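You operate a simulated robot arm through the tools that you are given. There is no shell and no other tool.

Carry out the task below with a simulated robot arm. There is one attempt and no reset: what you move stays moved.

TASK
Mix vial Y3 on LOW, read its colour and put it back.
Fine: turn the mixer off again; low grey rack; leave the other vials alone.

The check looks at the end state, three seconds after you hand in, the way a careful person would. Anything else that was tipped, shoved, dropped, spilled or broken makes it a failure.

THE ROBOT
A 6-joint arm with a two-finger parallel gripper, fixed in place. Base frame: the origin is on the floor under the middle of its stand, x ahead of it, y to its left, z up; the work surface is at about z = 755. Units: mm, rad, N and s.
With the tool pointing down near the work surface it reaches from about 260 to 680 mm from the base axis. Its first joint turns from -1.152 to 1.152 rad. Payload 2.9 kg.
The TCP is the grasp point between the finger pads, 30 mm short of the fingertips. In the tool frame z runs along the fingers and y along their closing line. The gripper opens to 110 mm. The fingers are 20 mm wide and 10 mm thick; the gripper's body (48 by 112 mm) begins 55 mm behind the TCP.
Orientation is that of the tool frame in the base frame, as a unit quaternion [w, x, y, z]. With the fingers straight down and closing along the base's y, the tool's x points along the base's -x, its y along +y and its z along -z.

THE INTERFACE
- The arm moves only by the tool send_rows. Its argument "increments" is a list that holds one entry, the list of rows, each a list of 7 numbers: the turn, a rotation vector about the tool's x, y, z in rad, then the shift along the tool's x, y, z in mm, then the finger opening in mm, from 0 to 110. In form: [[[ax, ay, az, dx, dy, dz, grip], ...]]. A call has 1 to 20 rows; each row is the pose to reach, as a shift and turn from the pose commanded when the call began, along the tool's axes at that moment. Each row takes 0.2 s and may step no farther than 50 mm and 0.15 rad from the row before; otherwise, or with a gripper value out of range, the whole call is refused. A pose out of reach is approached as far as the arm can. The call stops where the force on the tool passes 40 N (or 10 N more than at its start, if that is more) or the arm is blocked; 0.2 s more then pass. Each finger travels about 108 mm/s and halts on what it meets, pressing with about 32 N; the grip force reading is that of the motor and also rises with nothing between the fingers. The clock runs only during rows and for 0.2 s after the last one: add rows that repeat a pose to give the fingers time. The reply holds the time, the measured pose of the TCP, the force on the tool along the base axes, the opening and the grip force, in the units named above and with some noise, with the torque about the TCP (base axes, N m) and any sound that the robot's microphone picked up, and new pictures: "views" is both (left out), scene, wrist or none.
- Cameras (640 x 400 px; columns grow to the right, rows downward): "scene" is fixed at [68.5, 422.6, 1405]; the picture's right is [-0.84, -0.54, 0.00], its down [-0.21, 0.32, -0.92] and it looks along [0.50, -0.78, -0.38] (base axes); focal length 354 px, centre (320, 200). "wrist" rides on the gripper at [72, 17, -103] in the tool frame; the picture's right is [-0.23, 0.97, 0.00], its down [-0.76, -0.18, -0.62] and it looks along [-0.61, -0.14, 0.78] (tool axes); focal length 222 px, centre (320, 200). There is no depth. A picture from a camera that has moved, and an enlarged one, comes with that camera's place and axes in the base frame and with its lens.
- enlarge(camera, box): a new picture of the part [left, top, right, bottom] of that camera's present view, enlarged. No time passes.
- close_job(): hands the job in; it is judged then, once.

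Nothing tells you positions but the pictures and the camera data. Unless the task says otherwise, let go and move clear before handing in.

The tools are called after ">>>" as a command line: name --argument value ..., lists and objects as JSON in quotes. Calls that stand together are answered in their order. send_rows: Moves the arm, as the interface text tells. Its arguments: {"type":"object","properties":{"increments":{"type":"array"},"views":{"type":"string","enum":["both","scene","wrist","none"]}},"required":["increments"]} The other tools are called the same way: enlarge (camera, box) takes an enlarged picture of a part of a camera's view; close_job () hands the job in.

At the start:

```text
time_s: 0.0
position: [347.7, -300.6, 1163.0]
tcp_rot: [0.0, -0.001, 1.0, -0.001]
wrist_force: [0.4, -0.6, 0.1]
torque: [-0.05, 0.0, 0.05]
gripper_width: 110.0
finger_force: 0.1
```

scene: 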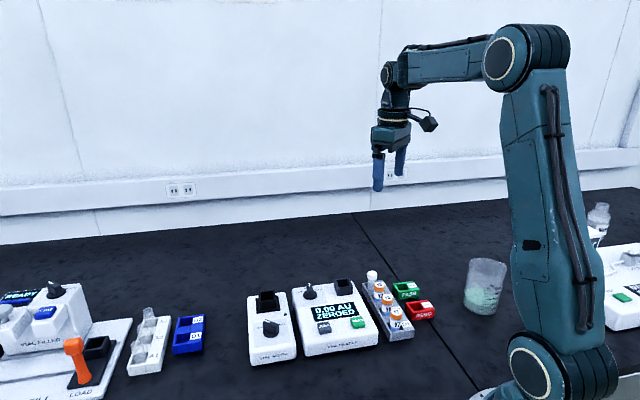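
wrist: 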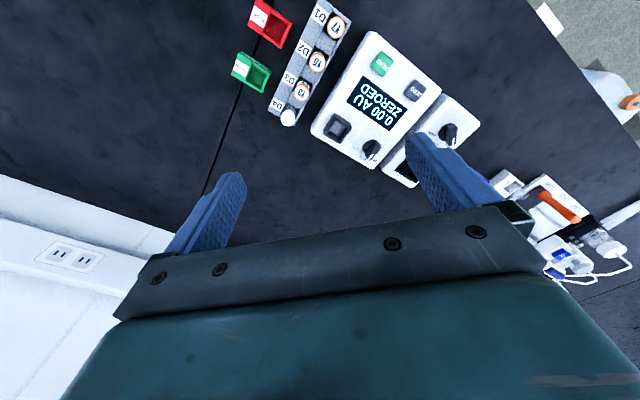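

I see several instruments on the bench: a vial mixer, a colour-reading instrument (0.00 AU ZEROED), racks and coloured bins. I will enlarge the views before moving anything.

>>> enlarge --camera "scene" --box '[230, 240, 450, 380]'

>>> enlarge --camera "scene" --box '[0, 260, 220, 400]'

>>> enlarge --camera "wrist" --box '[220, 0, 480, 180]'

>>> enlarge --camera "wrist" --box '[440, 0, 640, 300]'

>>> enlarge --camera "scene" --box '[540, 180, 640, 340]'

```text
2.86 times, centred on (340, 310) of scene
camera zoom: at [68.5, 422.6, 1405.0], right [-0.84, -0.54, 0.0], down [-0.21, 0.32, -0.92], along [0.5, -0.78, -0.38], focal length 1012 px, centre (263, -114)
```

zoom: 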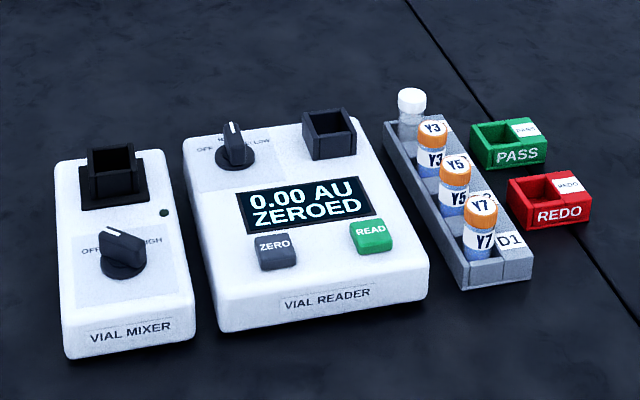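

```text
2.86 times, centred on (110, 330) of scene
camera zoom: at [68.5, 422.6, 1405.0], right [-0.84, -0.54, 0.0], down [-0.21, 0.32, -0.92], along [0.5, -0.78, -0.38], focal length 1012 px, centre (920, -171)
```

zoom: 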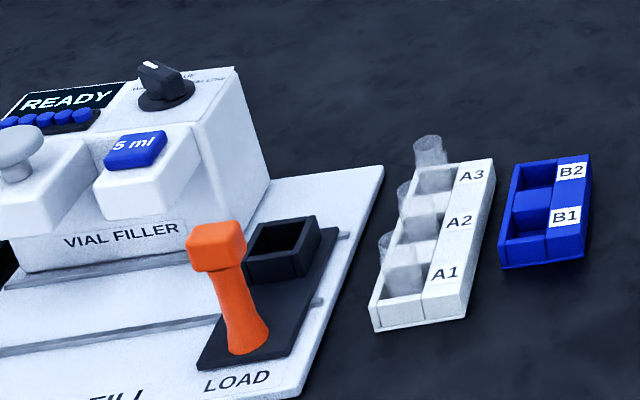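

```text
2.22 times, centred on (350, 90) of wrist
camera zoom: at [274.6, -283.9, 1266.7], right [0.23, 0.97, 0.0], down [0.76, -0.18, 0.62], along [0.61, -0.14, -0.78], focal length 494 px, centre (253, 444)
```

zoom: 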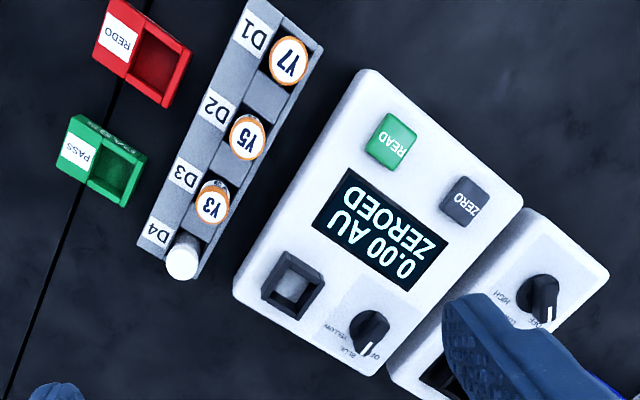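

```text
1.33 times, centred on (540, 150) of wrist
camera zoom: at [274.6, -283.9, 1266.7], right [0.23, 0.97, 0.0], down [0.76, -0.18, 0.62], along [0.61, -0.14, -0.78], focal length 296 px, centre (27, 267)
```

zoom: 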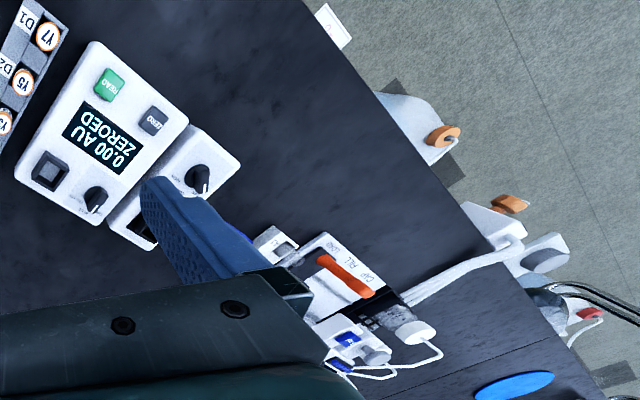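

```text
2.50 times, centred on (590, 260) of scene
camera zoom: at [68.5, 422.6, 1405.0], right [-0.84, -0.54, 0.0], down [-0.21, 0.32, -0.92], along [0.5, -0.78, -0.38], focal length 886 px, centre (-355, 50)
```

zoom: 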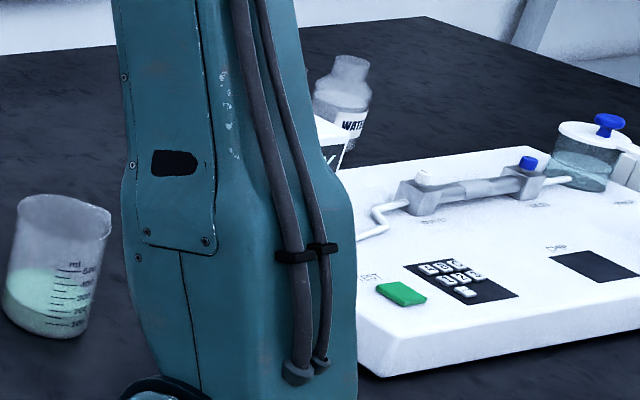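

The low grey rack holds Y7 (D1), Y5 (D2), Y3 (D3) and a white-capped vial (D4). The mixer (OFF/LOW/HIGH knob) and the reader are beside it, all turned about 45°. I'll turn the tool to match them and move over the instruments for a closer look.

>>> send_rows --increments '[[[0, 0, 0.131, -19, 26, 10, 110], [0, 0, 0.262, -38, 52, 20, 110], [0, 0, 0.393, -57, 78, 31, 110], [0, 0, 0.524, -76, 104, 42, 110], [0, 0, 0.655, -95, 130, 52, 110], [0, 0, 0.785, -115, 155, 63, 110], [0, 0, 0.785, -115, 155, 63, 110]]]'

```text
time_s: 1.6
position: [459.5, -146.1, 1104.0]
tcp_rot: [-0.001, 0.384, 0.924, 0.0]
wrist_force: [0.1, 0.3, -0.1]
torque: [-0.01, 0.0, 0.0]
gripper_width: 110.0
finger_force: 0.0
camera wrist: at [421.5, -83.7, 1206.8], right [0.85, 0.53, 0.0], down [0.41, -0.66, 0.62], along [0.33, -0.53, -0.78], focal length 222 px, centre (320, 200)
```

scene: 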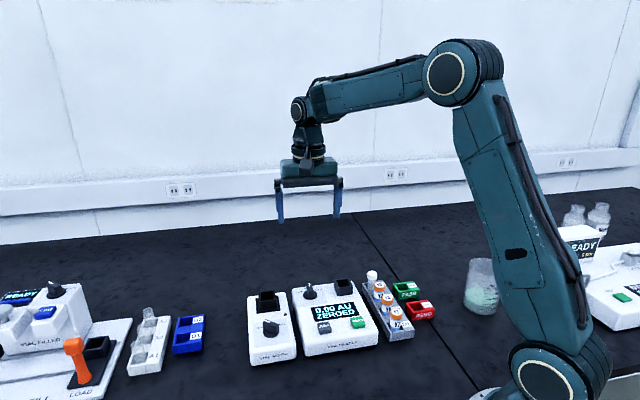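
wrist: 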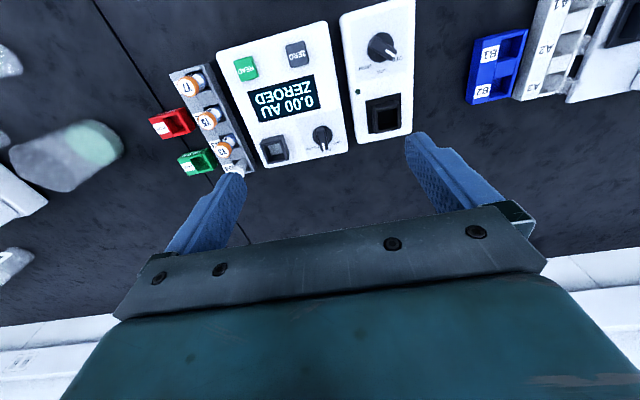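

>>> enlarge --camera "wrist" --box '[330, 0, 430, 150]'

>>> enlarge --camera "wrist" --box '[210, 10, 360, 180]'

>>> enlarge --camera "wrist" --box '[140, 50, 270, 190]'

>>> enlarge --camera "scene" --box '[290, 270, 370, 320]'

>>> enlarge --camera "scene" --box '[240, 280, 310, 340]'

>>> enlarge --camera "scene" --box '[355, 260, 445, 350]'

```text
2.67 times, centred on (380, 75) of wrist
camera zoom: at [421.5, -83.7, 1206.8], right [0.85, 0.53, 0.0], down [0.41, -0.66, 0.62], along [0.33, -0.53, -0.78], focal length 592 px, centre (160, 533)
```

zoom: 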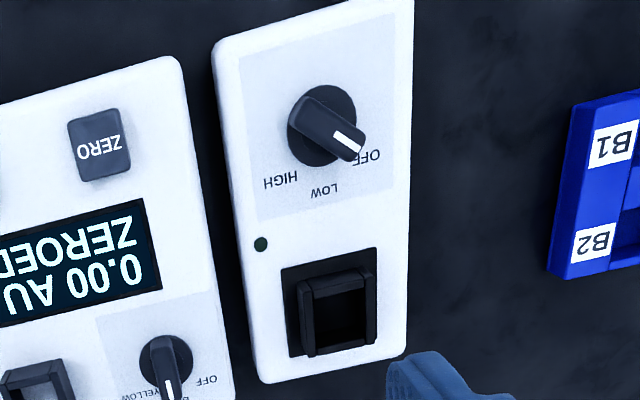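

```text
2.35 times, centred on (285, 95) of wrist
camera zoom: at [421.5, -83.7, 1206.8], right [0.85, 0.53, 0.0], down [0.41, -0.66, 0.62], along [0.33, -0.53, -0.78], focal length 523 px, centre (402, 447)
```

zoom: 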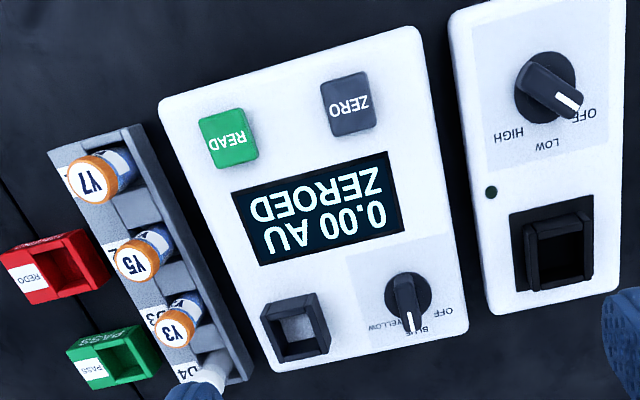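

```text
2.86 times, centred on (205, 120) of wrist
camera zoom: at [421.5, -83.7, 1206.8], right [0.85, 0.53, 0.0], down [0.41, -0.66, 0.62], along [0.33, -0.53, -0.78], focal length 635 px, centre (649, 429)
```

zoom: 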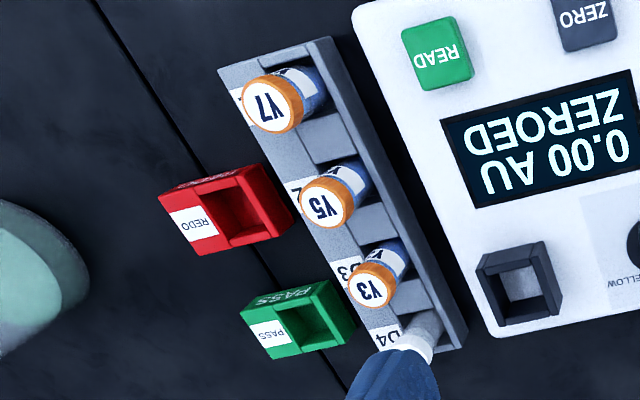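

```text
8.00 times, centred on (330, 295) of scene
camera zoom: at [68.5, 422.6, 1405.0], right [-0.84, -0.54, 0.0], down [-0.21, 0.32, -0.92], along [0.5, -0.78, -0.38], focal length 2834 px, centre (240, -560)
```

zoom: 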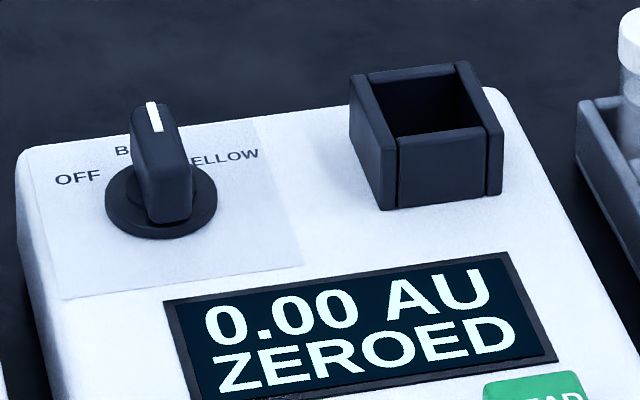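

```text
6.67 times, centred on (275, 310) of scene
camera zoom: at [68.5, 422.6, 1405.0], right [-0.84, -0.54, 0.0], down [-0.21, 0.32, -0.92], along [0.5, -0.78, -0.38], focal length 2362 px, centre (620, -533)
```

zoom: 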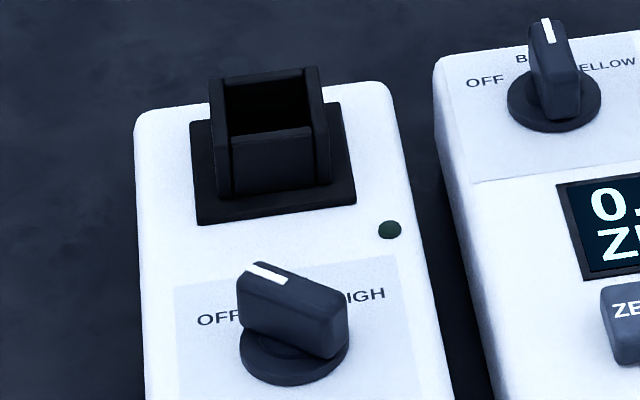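

```text
4.44 times, centred on (400, 305) of scene
camera zoom: at [68.5, 422.6, 1405.0], right [-0.84, -0.54, 0.0], down [-0.21, 0.32, -0.92], along [0.5, -0.78, -0.38], focal length 1575 px, centre (-36, -267)
```

zoom: 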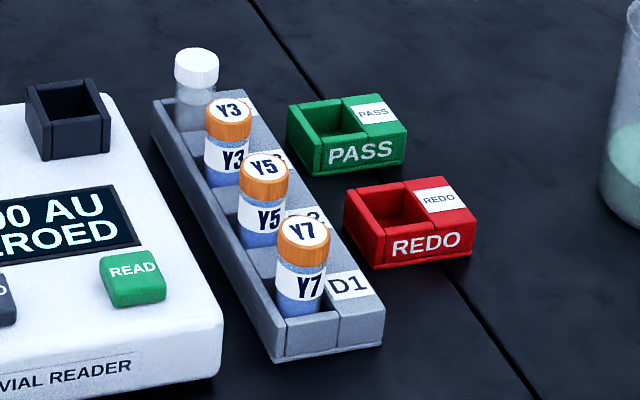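

The reader's knob is on BLUE and it is zeroed; the mixer's knob is on OFF. I take Y3's cap top to be near (366, -342, 827). Next I go above it at a safe height to check the position.

>>> send_rows --increments '[[[0, 0, 0, -10, -29, 22, 110], [0, 0, 0, -20, -58, 44, 110], [0, 0, 0, -30, -87, 66, 110], [0, 0, 0, -40, -116, 88, 110], [0, 0, 0, -51, -146, 110, 110], [0, 0, 0, -62, -175, 132, 110], [0, 0, 0, -72.4, -204.6, 154, 110], [0, 0, 0, -72.4, -204.6, 154, 110], [0, 0, 0, -72.4, -204.6, 154, 110]]]'

```text
time_s: 3.6
position: [367.2, -341.8, 946.8]
tcp_rot: [-0.001, 0.383, 0.924, 0.0]
wrist_force: [-0.1, 0.4, 0.0]
torque: [0.02, 0.02, 0.01]
gripper_width: 110.0
finger_force: 0.1
camera wrist: at [328.0, -279.8, 1051.0], right [0.85, 0.53, 0.0], down [0.41, -0.66, 0.62], along [0.33, -0.53, -0.78], focal length 222 px, centre (320, 200)
```

scene: 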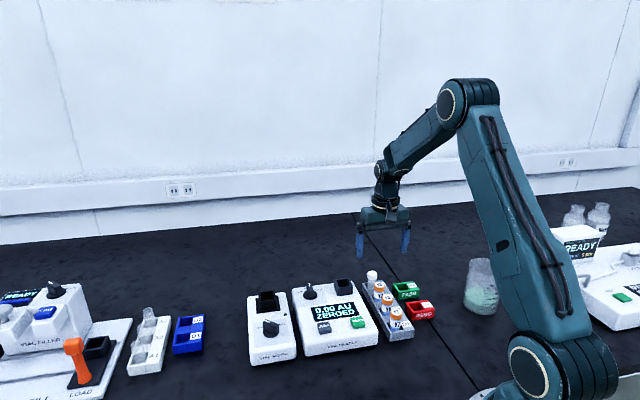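
wrist: 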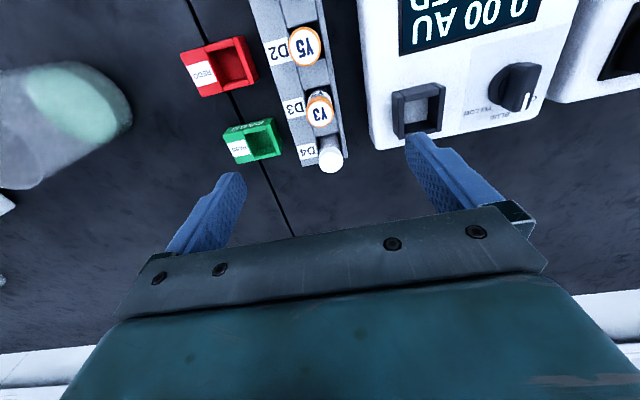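

Y3 sits nearly under the gripper axis. I enlarge to measure exactly.

>>> enlarge --camera "wrist" --box '[220, 0, 420, 190]'

>>> enlarge --camera "wrist" --box '[360, 0, 560, 150]'

```text
2.11 times, centred on (320, 95) of wrist
camera zoom: at [328.0, -279.8, 1051.0], right [0.85, 0.53, 0.0], down [0.41, -0.66, 0.62], along [0.33, -0.53, -0.78], focal length 468 px, centre (320, 421)
```

zoom: 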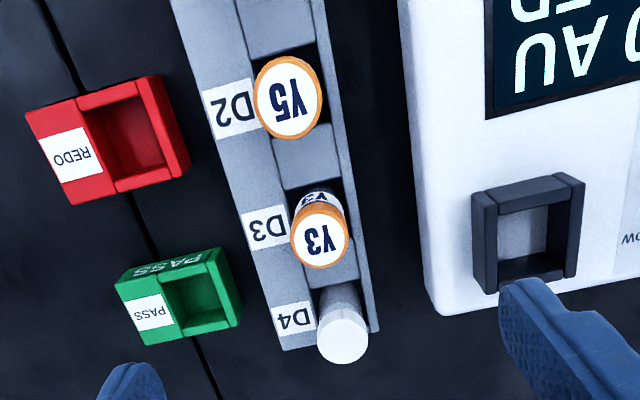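

```text
2.67 times, centred on (460, 75) of wrist
camera zoom: at [328.0, -279.8, 1051.0], right [0.85, 0.53, 0.0], down [0.41, -0.66, 0.62], along [0.33, -0.53, -0.78], focal length 592 px, centre (-53, 533)
```

zoom: 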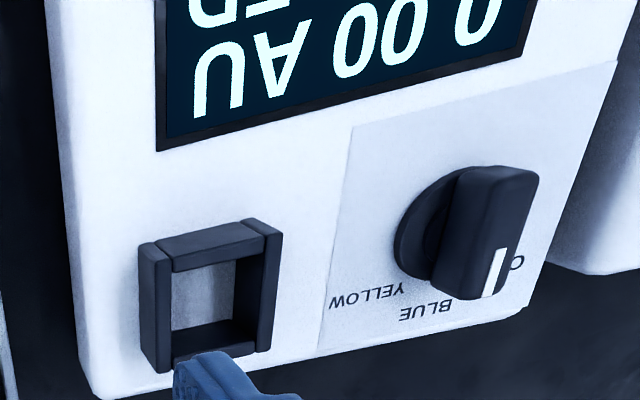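

Y3's cap is about 5 mm off the gripper axis. I correct this, descend to about z = 880 (fingertips still above all the caps) and narrow the fingers.

>>> send_rows --increments '[[[0, 0, 0, 2, 0.7, 20, 90], [0, 0, 0, 4.5, 1.5, 45, 70], [0, 0, 0, 4.5, 1.5, 66, 60], [0, 0, 0, 4.5, 1.5, 66, 60], [0, 0, 0, 4.5, 1.5, 66, 60]]]'

```text
time_s: 4.8
position: [363.5, -337.2, 881.1]
tcp_rot: [0.0, 0.383, 0.924, 0.0]
wrist_force: [-0.3, -0.9, -0.6]
torque: [0.01, -0.04, 0.0]
gripper_width: 60.1
finger_force: 0.1
camera wrist: at [326.6, -274.6, 984.5], right [0.85, 0.53, 0.0], down [0.41, -0.66, 0.62], along [0.33, -0.53, -0.78], focal length 222 px, centre (320, 200)
```

scene: 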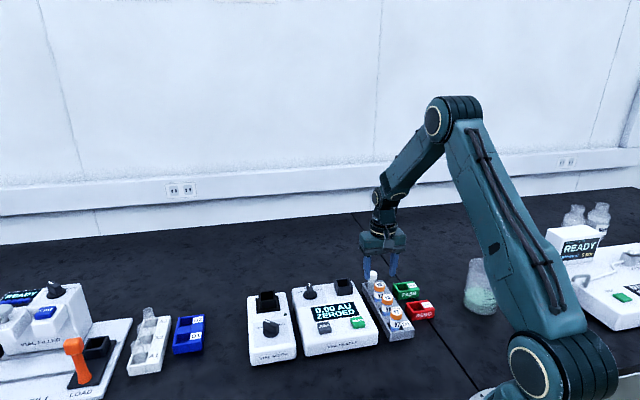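
wrist: 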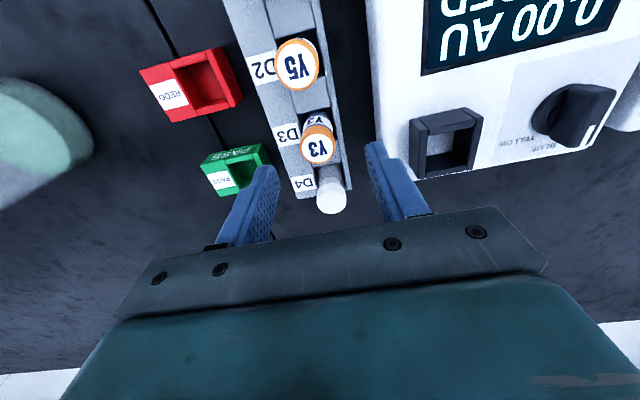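

>>> enlarge --camera "wrist" --box '[230, 80, 410, 240]'

>>> enlarge --camera "scene" --box '[345, 220, 435, 340]'

>>> enlarge --camera "wrist" --box '[400, 80, 620, 200]'

```text
2.50 times, centred on (320, 160) of wrist
camera zoom: at [326.6, -274.6, 984.5], right [0.85, 0.53, 0.0], down [0.41, -0.66, 0.62], along [0.33, -0.53, -0.78], focal length 555 px, centre (320, 300)
```

zoom: 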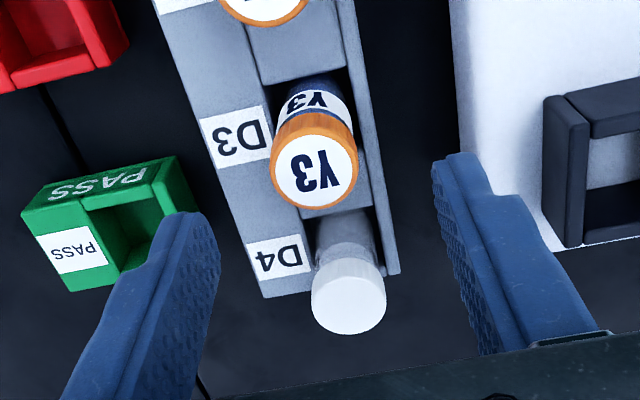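

```text
3.33 times, centred on (390, 280) of scene
camera zoom: at [68.5, 422.6, 1405.0], right [-0.84, -0.54, 0.0], down [-0.21, 0.32, -0.92], along [0.5, -0.78, -0.38], focal length 1181 px, centre (87, -67)
```

zoom: 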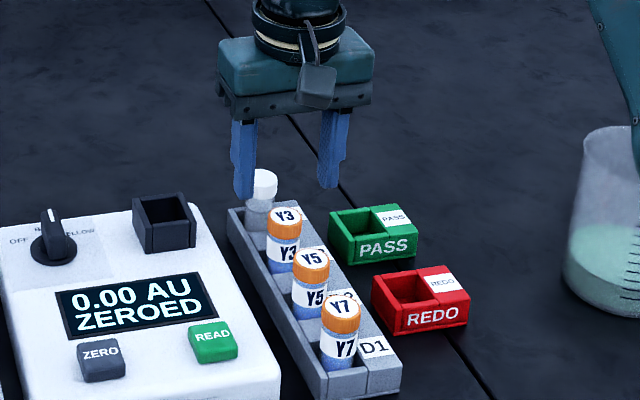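

```text
2.91 times, centred on (510, 140) of wrist
camera zoom: at [326.6, -274.6, 984.5], right [0.85, 0.53, 0.0], down [0.41, -0.66, 0.62], along [0.33, -0.53, -0.78], focal length 646 px, centre (-233, 374)
```

zoom: 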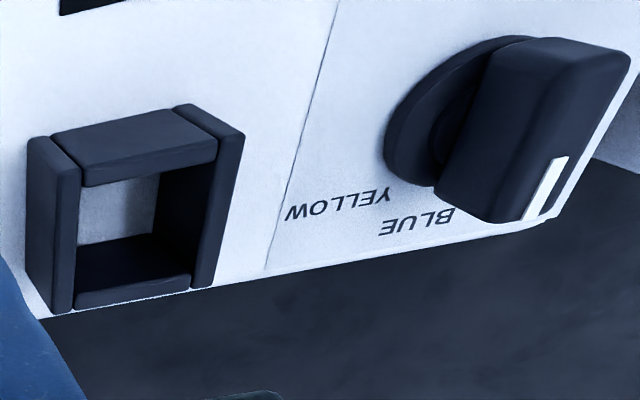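

The axis is now within about 1.5 mm of Y3's cap. I make a small centring correction and lower the open fingers around the cap, keeping the tips above the rack.

>>> send_rows --increments '[[[0, 0, 0, -1.3, -1.4, 15, 56], [0, 0, 0, -1.3, -1.4, 30, 52], [0, 0, 0, -1.3, -1.4, 45, 50], [0, 0, 0, -1.3, -1.4, 56, 50], [0, 0, 0, -1.3, -1.4, 56, 50], [0, 0, 0, -1.3, -1.4, 56, 50]]]'

```text
time_s: 6.2
position: [368.0, -338.9, 825.5]
tcp_rot: [0.0, 0.383, 0.924, 0.0]
wrist_force: [0.0, 0.6, -0.6]
torque: [0.0, -0.01, 0.03]
gripper_width: 50.1
finger_force: 0.0
camera wrist: at [328.2, -276.2, 928.6], right [0.85, 0.53, 0.0], down [0.41, -0.66, 0.62], along [0.33, -0.53, -0.78], focal length 222 px, centre (320, 200)
```

scene: 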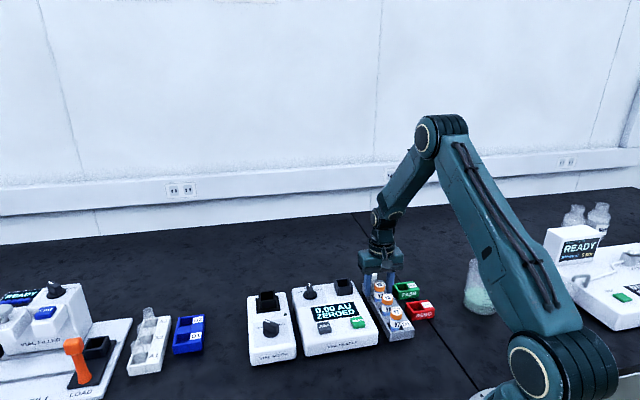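
wrist: 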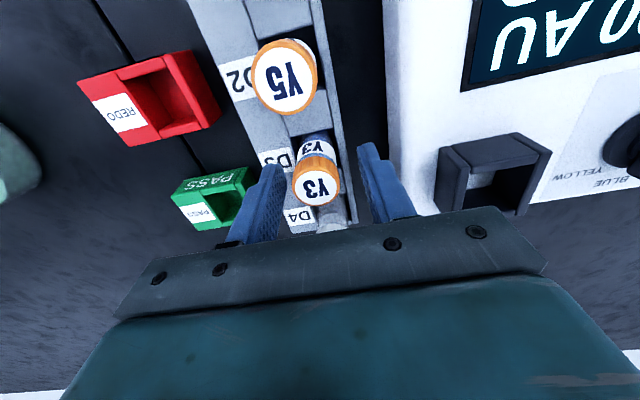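

>>> enlarge --camera "wrist" --box '[220, 110, 420, 240]'

>>> enlarge --camera "scene" --box '[350, 230, 430, 340]'

```text
3.08 times, centred on (320, 175) of wrist
camera zoom: at [328.2, -276.2, 928.6], right [0.85, 0.53, 0.0], down [0.41, -0.66, 0.62], along [0.33, -0.53, -0.78], focal length 684 px, centre (320, 277)
```

zoom: 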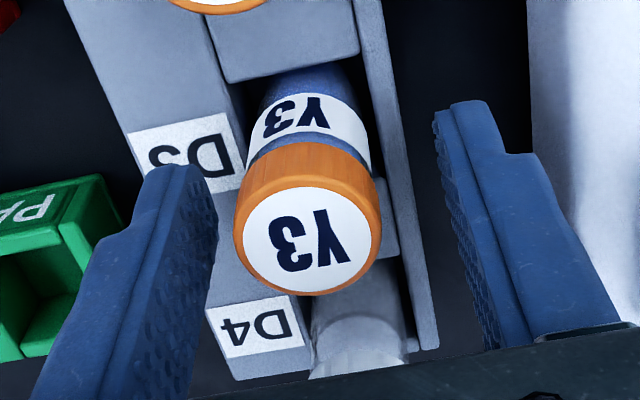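

```text
3.64 times, centred on (390, 285) of scene
camera zoom: at [68.5, 422.6, 1405.0], right [-0.84, -0.54, 0.0], down [-0.21, 0.32, -0.92], along [0.5, -0.78, -0.38], focal length 1288 px, centre (66, -109)
```

zoom: 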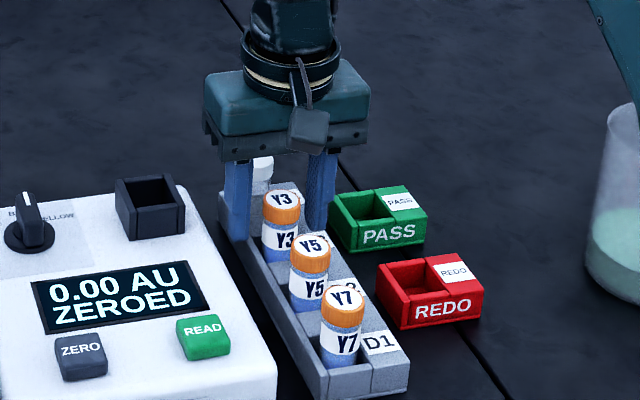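

Fingers are at the right height around Y3 with the tips above the rack. I shift 1.5 mm to centre and close on the vial.

>>> send_rows --increments '[[[0, 0, 0, 1, -1.5, 0, 50], [0, 0, 0, 1, -1.5, 0, 50], [0, 0, 0, 1, -1.5, 0, 36], [0, 0, 0, 1, -1.5, 0, 26], [0, 0, 0, 1, -1.5, 0, 20], [0, 0, 0, 1, -1.5, 0, 20]]]'

```text
time_s: 7.6
position: [365.0, -339.7, 824.5]
tcp_rot: [0.0, 0.382, 0.924, 0.0]
wrist_force: [-0.1, -0.5, -0.1]
torque: [0.02, 0.01, -0.03]
gripper_width: 26.3
finger_force: 31.9
camera wrist: at [325.9, -276.6, 929.3], right [0.85, 0.53, 0.0], down [0.41, -0.66, 0.62], along [0.33, -0.53, -0.78], focal length 222 px, centre (320, 200)
```

scene: 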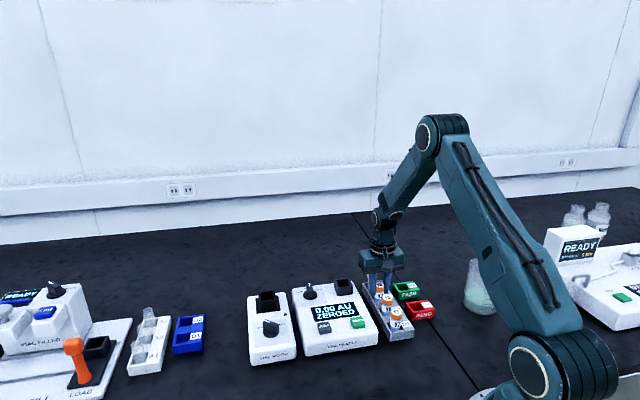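
wrist: 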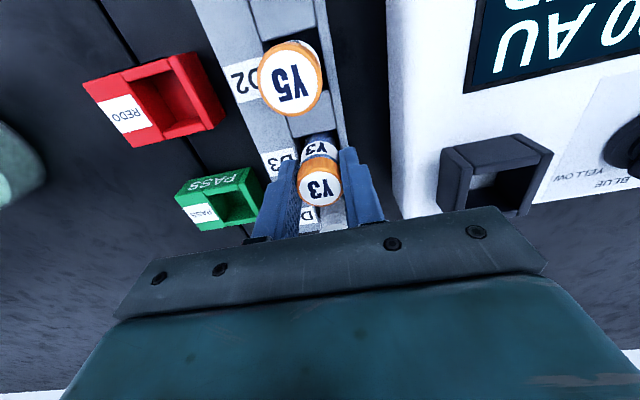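

Y3 is gripped (26.3 mm, 32 N). I lift it straight up by about 125 mm and check.

>>> send_rows --increments '[[[0, 0, 0, 0, 0, -10, 20], [0, 0, 0, 0, 0, -25, 20], [0, 0, 0, 0, 0, -45, 20], [0, 0, 0, 0, 0, -70, 20], [0, 0, 0, 0, 0, -95, 20], [0, 0, 0, 0, 0, -115, 20], [0, 0, 0, 0, 0, -125, 20], [0, 0, 0, 0, 0, -125, 20]]]'

```text
time_s: 9.4
position: [366.3, -339.2, 950.7]
tcp_rot: [0.0, 0.382, 0.924, 0.001]
wrist_force: [-0.1, -0.4, 0.3]
torque: [0.02, -0.01, 0.0]
gripper_width: 26.2
finger_force: 32.3
camera wrist: at [326.9, -277.2, 1054.8], right [0.85, 0.53, 0.0], down [0.41, -0.66, 0.62], along [0.33, -0.53, -0.78], focal length 222 px, centre (320, 200)
```

scene: 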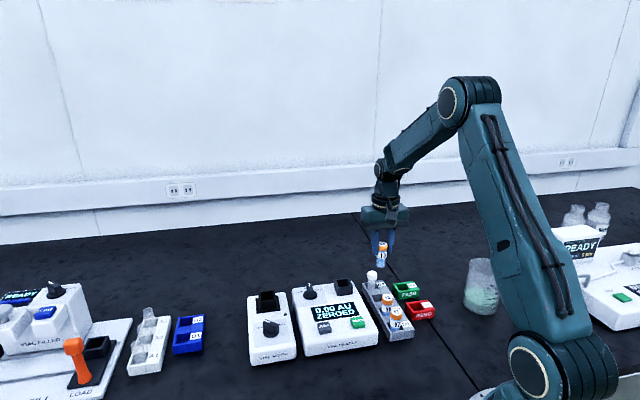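
wrist: 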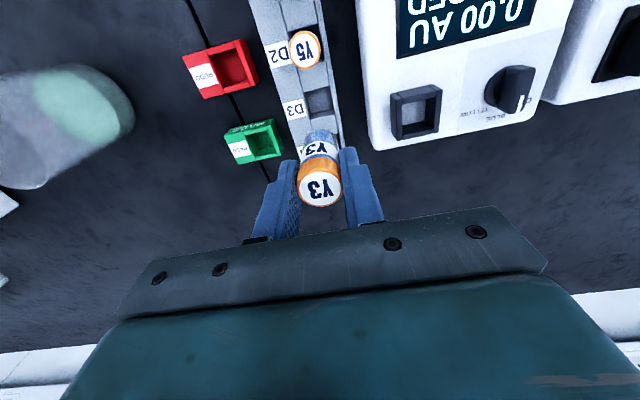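

>>> enlarge --camera "scene" --box '[350, 180, 430, 340]'

>>> enlarge --camera "wrist" --box '[220, 40, 400, 220]'

>>> enlarge --camera "wrist" --box '[370, 60, 470, 160]'

```text
2.50 times, centred on (390, 260) of scene
camera zoom: at [68.5, 422.6, 1405.0], right [-0.84, -0.54, 0.0], down [-0.21, 0.32, -0.92], along [0.5, -0.78, -0.38], focal length 886 px, centre (145, 50)
```

zoom: 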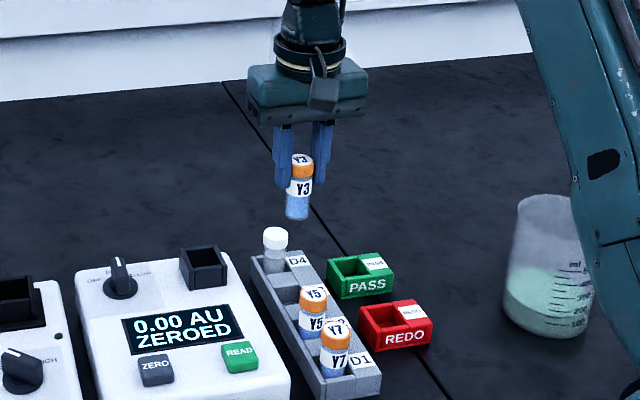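

```text
2.22 times, centred on (310, 130) of wrist
camera zoom: at [326.9, -277.2, 1054.8], right [0.85, 0.53, 0.0], down [0.41, -0.66, 0.62], along [0.33, -0.53, -0.78], focal length 494 px, centre (342, 356)
```

zoom: 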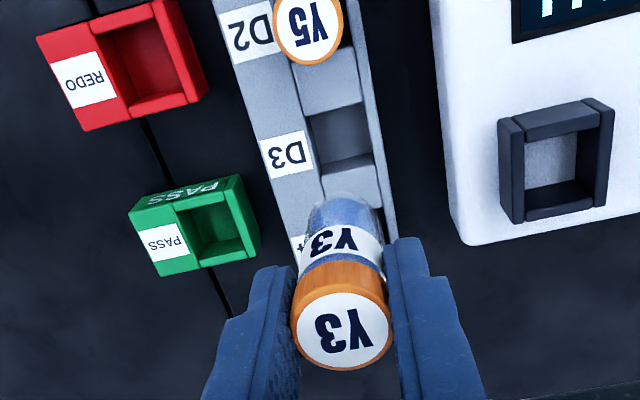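

```text
4.00 times, centred on (420, 110) of wrist
camera zoom: at [326.9, -277.2, 1054.8], right [0.85, 0.53, 0.0], down [0.41, -0.66, 0.62], along [0.33, -0.53, -0.78], focal length 888 px, centre (-80, 560)
```

zoom: 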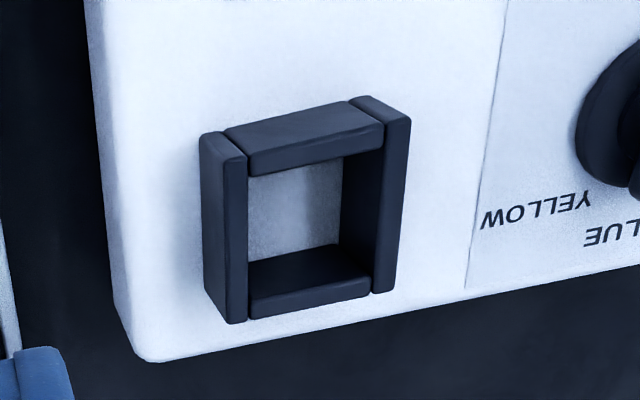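

Y3 hangs upright in the gripper and its slot D3 is empty. I take the mixer socket to be near (580, -128, 840) and now carry the vial high over to it.

>>> send_rows --increments '[[[0, 0, 0, 0, 20, -3, 20], [0, 0, 0, 0, 52, -6, 20], [0, 0, 0, -1, 86, -10, 20], [0, 0, 0, -1, 120, -10, 20], [0, 0, 0, -1, 154, -10, 20], [0, 0, 0, -2, 188, -10, 20], [0, 0, 0, -2, 222, -10, 20], [0, 0, 0, -2, 254, -10, 20], [0, 0, 0, -2.6, 282, -10, 20], [0, 0, 0, -2.6, 301, -10, 20], [0, 0, 0, -2.6, 301, -10, 20], [0, 0, 0, -2.6, 301, -10, 20]]]'

```text
time_s: 12.0
position: [576.2, -127.4, 959.2]
tcp_rot: [0.001, 0.382, 0.924, 0.0]
wrist_force: [-0.4, 0.4, -0.3]
torque: [-0.01, -0.02, -0.01]
gripper_width: 26.0
finger_force: 32.1
camera wrist: at [537.9, -65.7, 1063.5], right [0.85, 0.53, 0.0], down [0.41, -0.66, 0.62], along [0.33, -0.53, -0.78], focal length 222 px, centre (320, 200)
```

scene: 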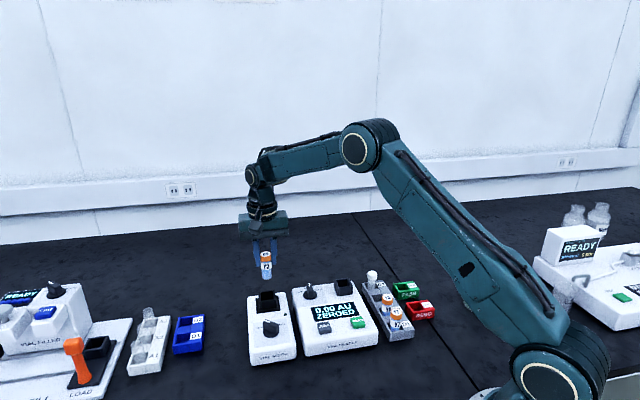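
wrist: 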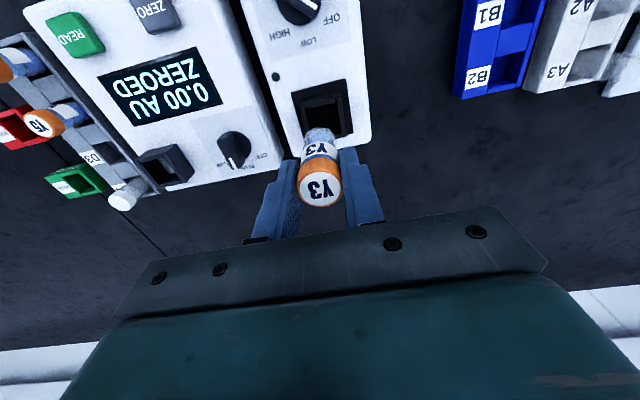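

>>> enlarge --camera "wrist" --box '[240, 40, 400, 220]'

>>> enlarge --camera "scene" --box '[230, 230, 320, 340]'

```text
2.22 times, centred on (320, 130) of wrist
camera zoom: at [537.9, -65.7, 1063.5], right [0.85, 0.53, 0.0], down [0.41, -0.66, 0.62], along [0.33, -0.53, -0.78], focal length 494 px, centre (320, 356)
```

zoom: 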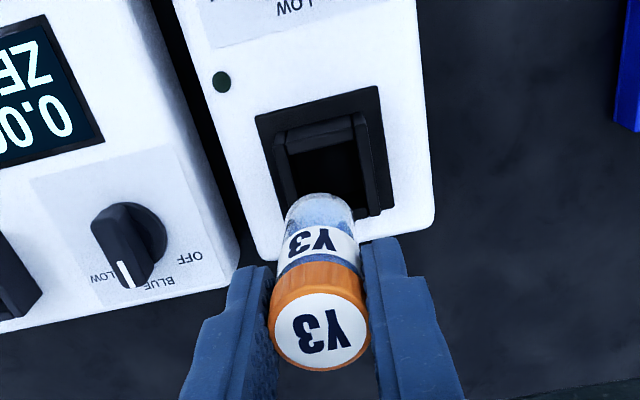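

```text
3.64 times, centred on (275, 285) of scene
camera zoom: at [68.5, 422.6, 1405.0], right [-0.84, -0.54, 0.0], down [-0.21, 0.32, -0.92], along [0.5, -0.78, -0.38], focal length 1288 px, centre (484, -109)
```

zoom: 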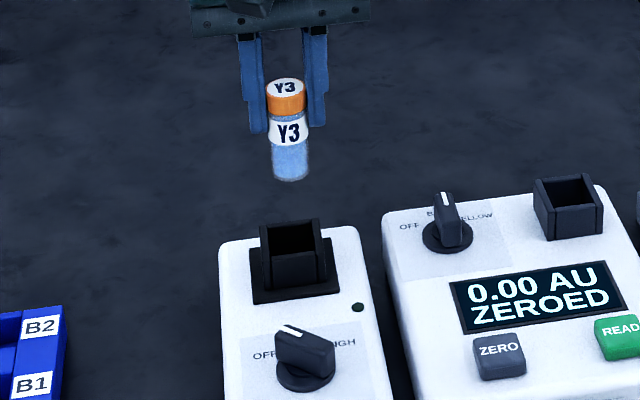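

>>> enlarge --camera "wrist" --box '[285, 70, 365, 150]'

>>> enlarge --camera "scene" --box '[245, 235, 295, 320]'

```text
5.00 times, centred on (325, 110) of wrist
camera zoom: at [537.9, -65.7, 1063.5], right [0.85, 0.53, 0.0], down [0.41, -0.66, 0.62], along [0.33, -0.53, -0.78], focal length 1111 px, centre (295, 650)
```

zoom: 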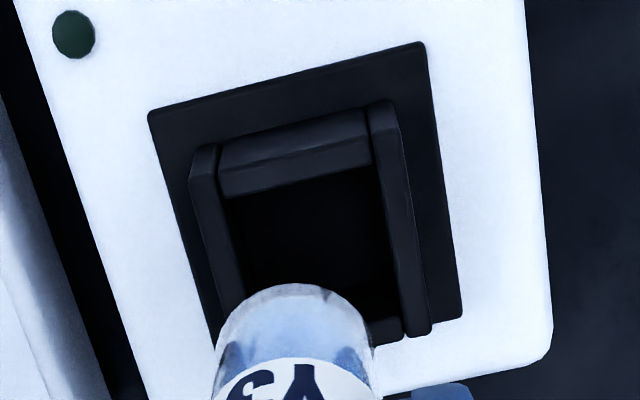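

```text
4.71 times, centred on (270, 278) of scene
camera zoom: at [68.5, 422.6, 1405.0], right [-0.84, -0.54, 0.0], down [-0.21, 0.32, -0.92], along [0.5, -0.78, -0.38], focal length 1667 px, centre (555, -165)
```

zoom: 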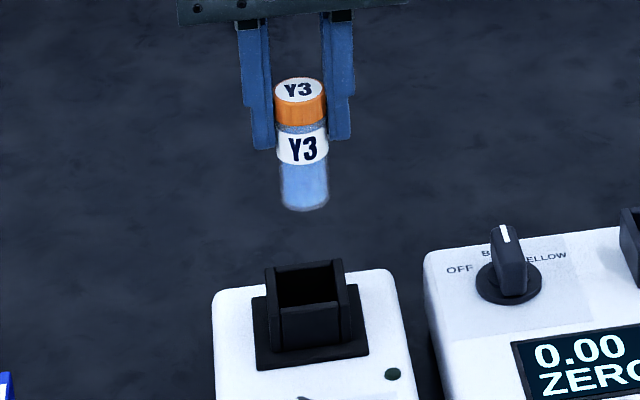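

The socket centre lies about 5.5 mm behind and 3.5 mm left of the gripper axis, and it is square with the tool. I correct for that and descend until the vial bottom is just above the collar.

>>> send_rows --increments '[[[0, 0, 0, -3, 2, 5, 20], [0, 0, 0, -5.5, 3.5, 15, 20], [0, 0, 0, -5.5, 3.5, 28, 20], [0, 0, 0, -5.5, 3.5, 40, 20], [0, 0, 0, -5.5, 3.5, 44, 20], [0, 0, 0, -5.5, 3.5, 44, 20]]]'

>>> enlarge --camera "wrist" --box '[260, 60, 390, 220]'

>>> enlarge --camera "scene" --box '[245, 245, 295, 320]'

```text
time_s: 13.4
position: [585.9, -131.4, 916.7]
tcp_rot: [-0.001, 0.383, 0.924, 0.0]
wrist_force: [0.1, 0.3, -1.7]
torque: [0.01, 0.01, -0.01]
gripper_width: 26.1
finger_force: 31.9
camera wrist: at [546.9, -67.3, 1020.0], right [0.85, 0.53, 0.0], down [0.41, -0.66, 0.62], along [0.33, -0.53, -0.78], focal length 222 px, centre (320, 200)
```

scene: 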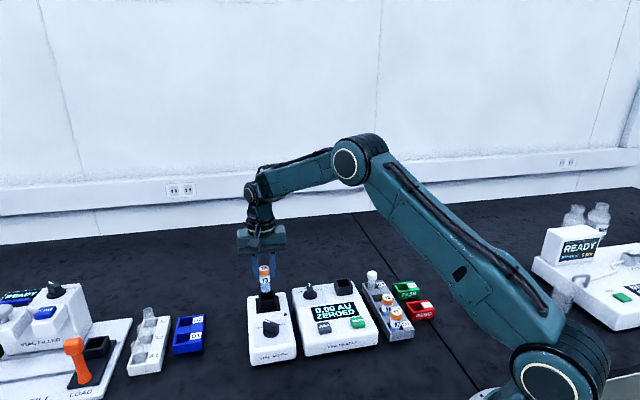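
wrist: 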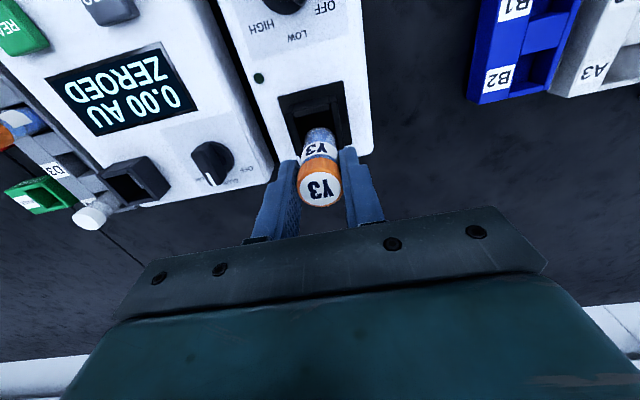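

```text
2.50 times, centred on (325, 140) of wrist
camera zoom: at [546.9, -67.3, 1020.0], right [0.85, 0.53, 0.0], down [0.41, -0.66, 0.62], along [0.33, -0.53, -0.78], focal length 555 px, centre (308, 350)
```

zoom: 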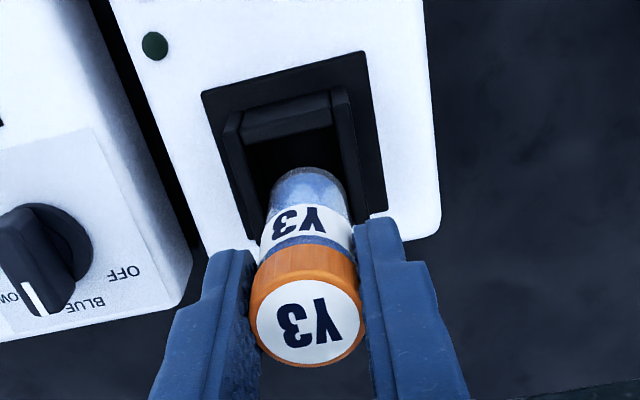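

```text
5.33 times, centred on (270, 282) of scene
camera zoom: at [68.5, 422.6, 1405.0], right [-0.84, -0.54, 0.0], down [-0.21, 0.32, -0.92], along [0.5, -0.78, -0.38], focal length 1890 px, centre (587, -240)
```

zoom: 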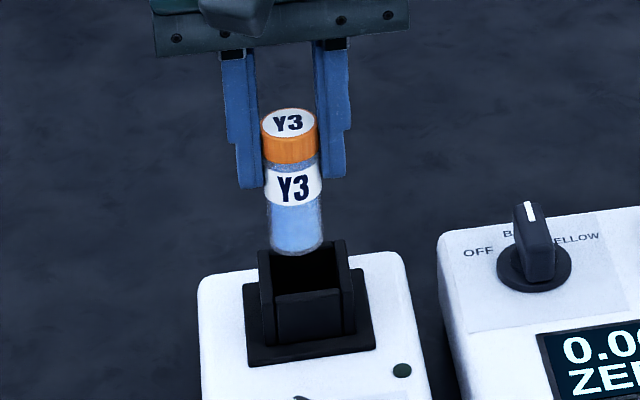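

>>> enlarge --camera "wrist" --box '[285, 70, 365, 150]'

>>> enlarge --camera "wrist" --box '[280, 120, 360, 220]'

```text
5.00 times, centred on (325, 110) of wrist
camera zoom: at [546.9, -67.3, 1020.0], right [0.85, 0.53, 0.0], down [0.41, -0.66, 0.62], along [0.33, -0.53, -0.78], focal length 1111 px, centre (295, 650)
```

zoom: 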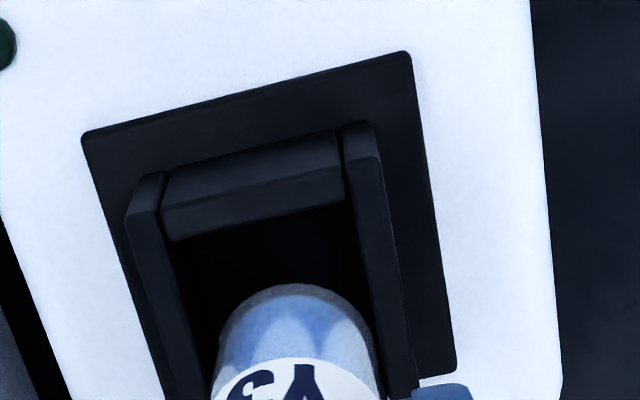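

```text
4.00 times, centred on (320, 170) of wrist
camera zoom: at [546.9, -67.3, 1020.0], right [0.85, 0.53, 0.0], down [0.41, -0.66, 0.62], along [0.33, -0.53, -0.78], focal length 888 px, centre (320, 320)
```

zoom: 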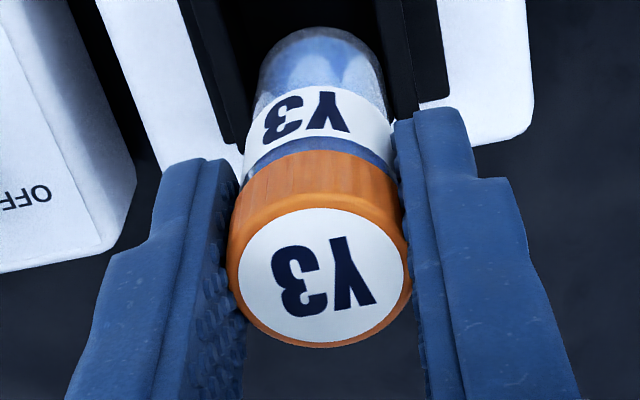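

The closer view shows I am about 1.8 mm too far the other way. I correct this, then descend slowly into the collar while watching the force.

>>> send_rows --increments '[[[0, 0, 0, 1.5, -2.0, 0, 20], [0, 0, 0, 1.5, -2.0, 4, 20], [0, 0, 0, 1.5, -2.0, 8, 20], [0, 0, 0, 1.5, -2.0, 10, 20], [0, 0, 0, 1.5, -2.0, 10, 20], [0, 0, 0, 1.5, -2.0, 10, 20]]]'

>>> enlarge --camera "wrist" --box '[285, 70, 365, 150]'

>>> enlarge --camera "scene" --box '[245, 255, 295, 310]'

```text
time_s: 14.8
position: [582.1, -129.5, 906.1]
tcp_rot: [0.001, 0.383, 0.924, 0.001]
wrist_force: [0.7, 0.4, -1.0]
torque: [-0.03, 0.0, -0.03]
gripper_width: 26.1
finger_force: 32.0
camera wrist: at [543.4, -68.0, 1009.9], right [0.85, 0.53, 0.0], down [0.41, -0.66, 0.62], along [0.33, -0.53, -0.78], focal length 222 px, centre (320, 200)
```

scene: 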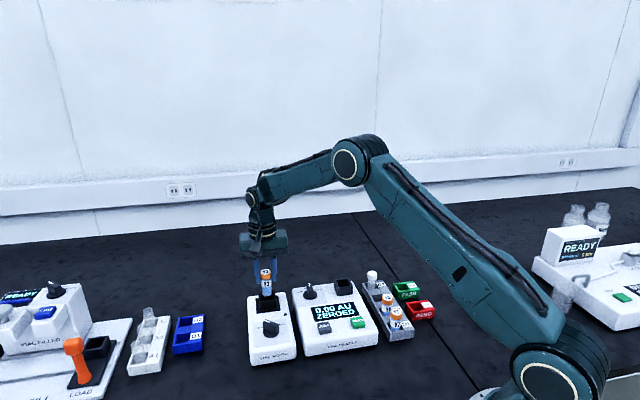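
wrist: 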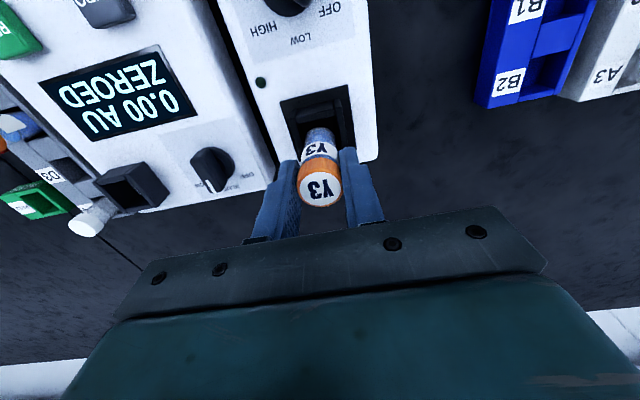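

```text
5.00 times, centred on (325, 110) of wrist
camera zoom: at [543.4, -68.0, 1009.9], right [0.85, 0.53, 0.0], down [0.41, -0.66, 0.62], along [0.33, -0.53, -0.78], focal length 1111 px, centre (295, 650)
```

zoom: 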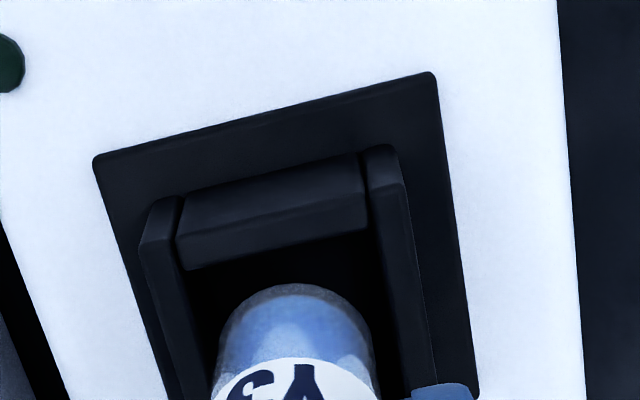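

```text
7.27 times, centred on (270, 282) of scene
camera zoom: at [68.5, 422.6, 1405.0], right [-0.84, -0.54, 0.0], down [-0.21, 0.32, -0.92], along [0.5, -0.78, -0.38], focal length 2577 px, centre (684, -400)
```

zoom: 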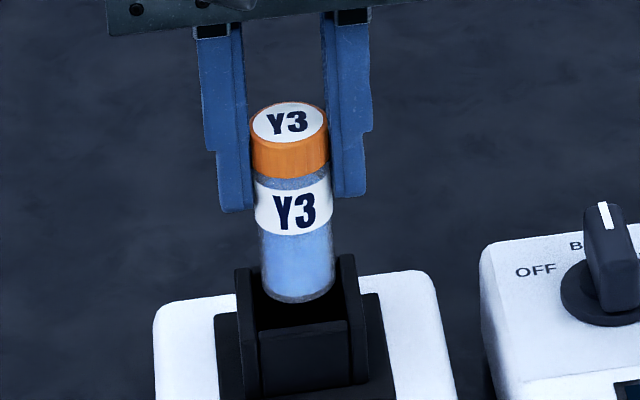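

The vial now lines up with the socket within about half a millimetre. I keep descending gently.

>>> send_rows --increments '[[[0, 0, 0, 0, 0.4, 4, 20], [0, 0, 0, 0, 0.4, 8, 20], [0, 0, 0, 0, 0.4, 12, 20], [0, 0, 0, 0, 0.4, 15, 20], [0, 0, 0, 0, 0.4, 18, 20], [0, 0, 0, 0, 0.4, 18, 20]]]'

>>> enlarge --camera "scene" --box '[245, 255, 295, 310]'

>>> enlarge --camera "wrist" --box '[260, 70, 380, 220]'

```text
time_s: 16.2
position: [582.0, -129.3, 887.0]
tcp_rot: [0.001, 0.382, 0.924, 0.0]
wrist_force: [-0.3, 0.0, -0.8]
torque: [0.03, 0.0, -0.01]
gripper_width: 26.3
finger_force: 32.0
camera wrist: at [543.5, -67.1, 990.9], right [0.85, 0.53, 0.0], down [0.41, -0.66, 0.62], along [0.33, -0.53, -0.78], focal length 222 px, centre (320, 200)
```

scene: 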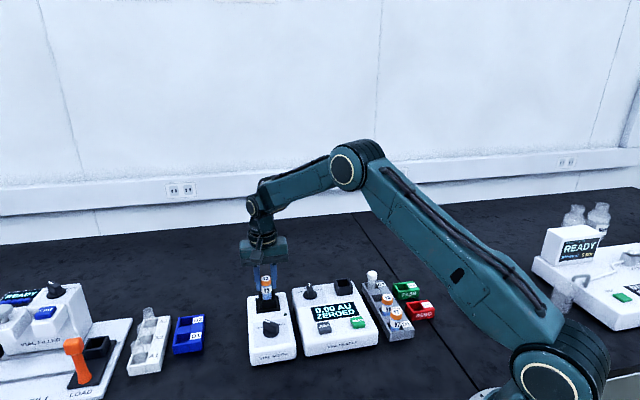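
wrist: 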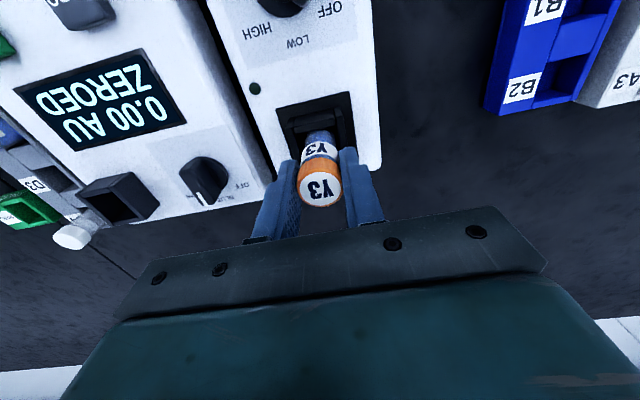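

```text
7.27 times, centred on (270, 282) of scene
camera zoom: at [68.5, 422.6, 1405.0], right [-0.84, -0.54, 0.0], down [-0.21, 0.32, -0.92], along [0.5, -0.78, -0.38], focal length 2577 px, centre (684, -400)
```

zoom: 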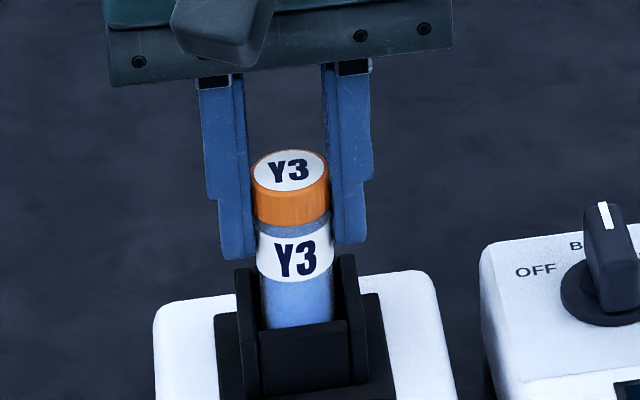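

```text
2.67 times, centred on (320, 145) of wrist
camera zoom: at [543.5, -67.1, 990.9], right [0.85, 0.53, 0.0], down [0.41, -0.66, 0.62], along [0.33, -0.53, -0.78], focal length 592 px, centre (320, 347)
```

zoom: 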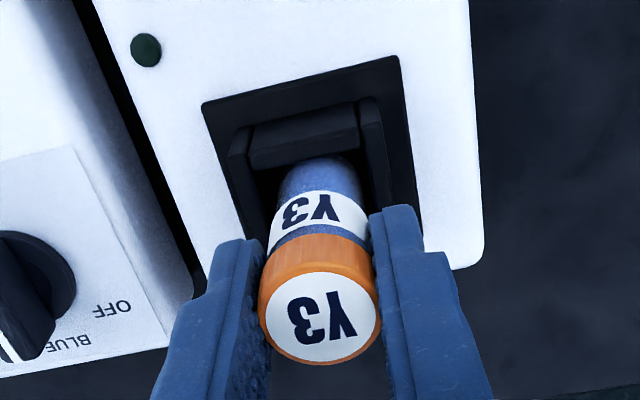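

>>> send_rows --increments '[[[0, 0, 0, 0, 0, 2, 20], [0, 0, 0, 0, 0, 4, 20], [0, 0, 0, 0, 0, 6, 20], [0, 0, 0, 0, 0, 6, 20]]]' --views "none"

>>> send_rows --increments '[[[0, 0, 0, 0, 0, 1, 20], [0, 0, 0, 0, 0, 2, 20], [0, 0, 0, 0, 0, 2, 20]]]' --views "none"

```text
time_s: 17.2
position: [583.0, -129.1, 881.0]
tcp_rot: [0.0, 0.383, 0.924, 0.0]
wrist_force: [-0.2, 0.0, 0.7]
torque: [-0.01, 0.02, -0.01]
gripper_width: 26.2
finger_force: 31.7
```

```text
time_s: 18.0
position: [583.9, -128.6, 878.5]
tcp_rot: [0.0, 0.383, 0.924, 0.0]
wrist_force: [-0.6, 0.0, 0.0]
torque: [0.01, 0.02, -0.02]
gripper_width: 26.0
finger_force: 31.7
```

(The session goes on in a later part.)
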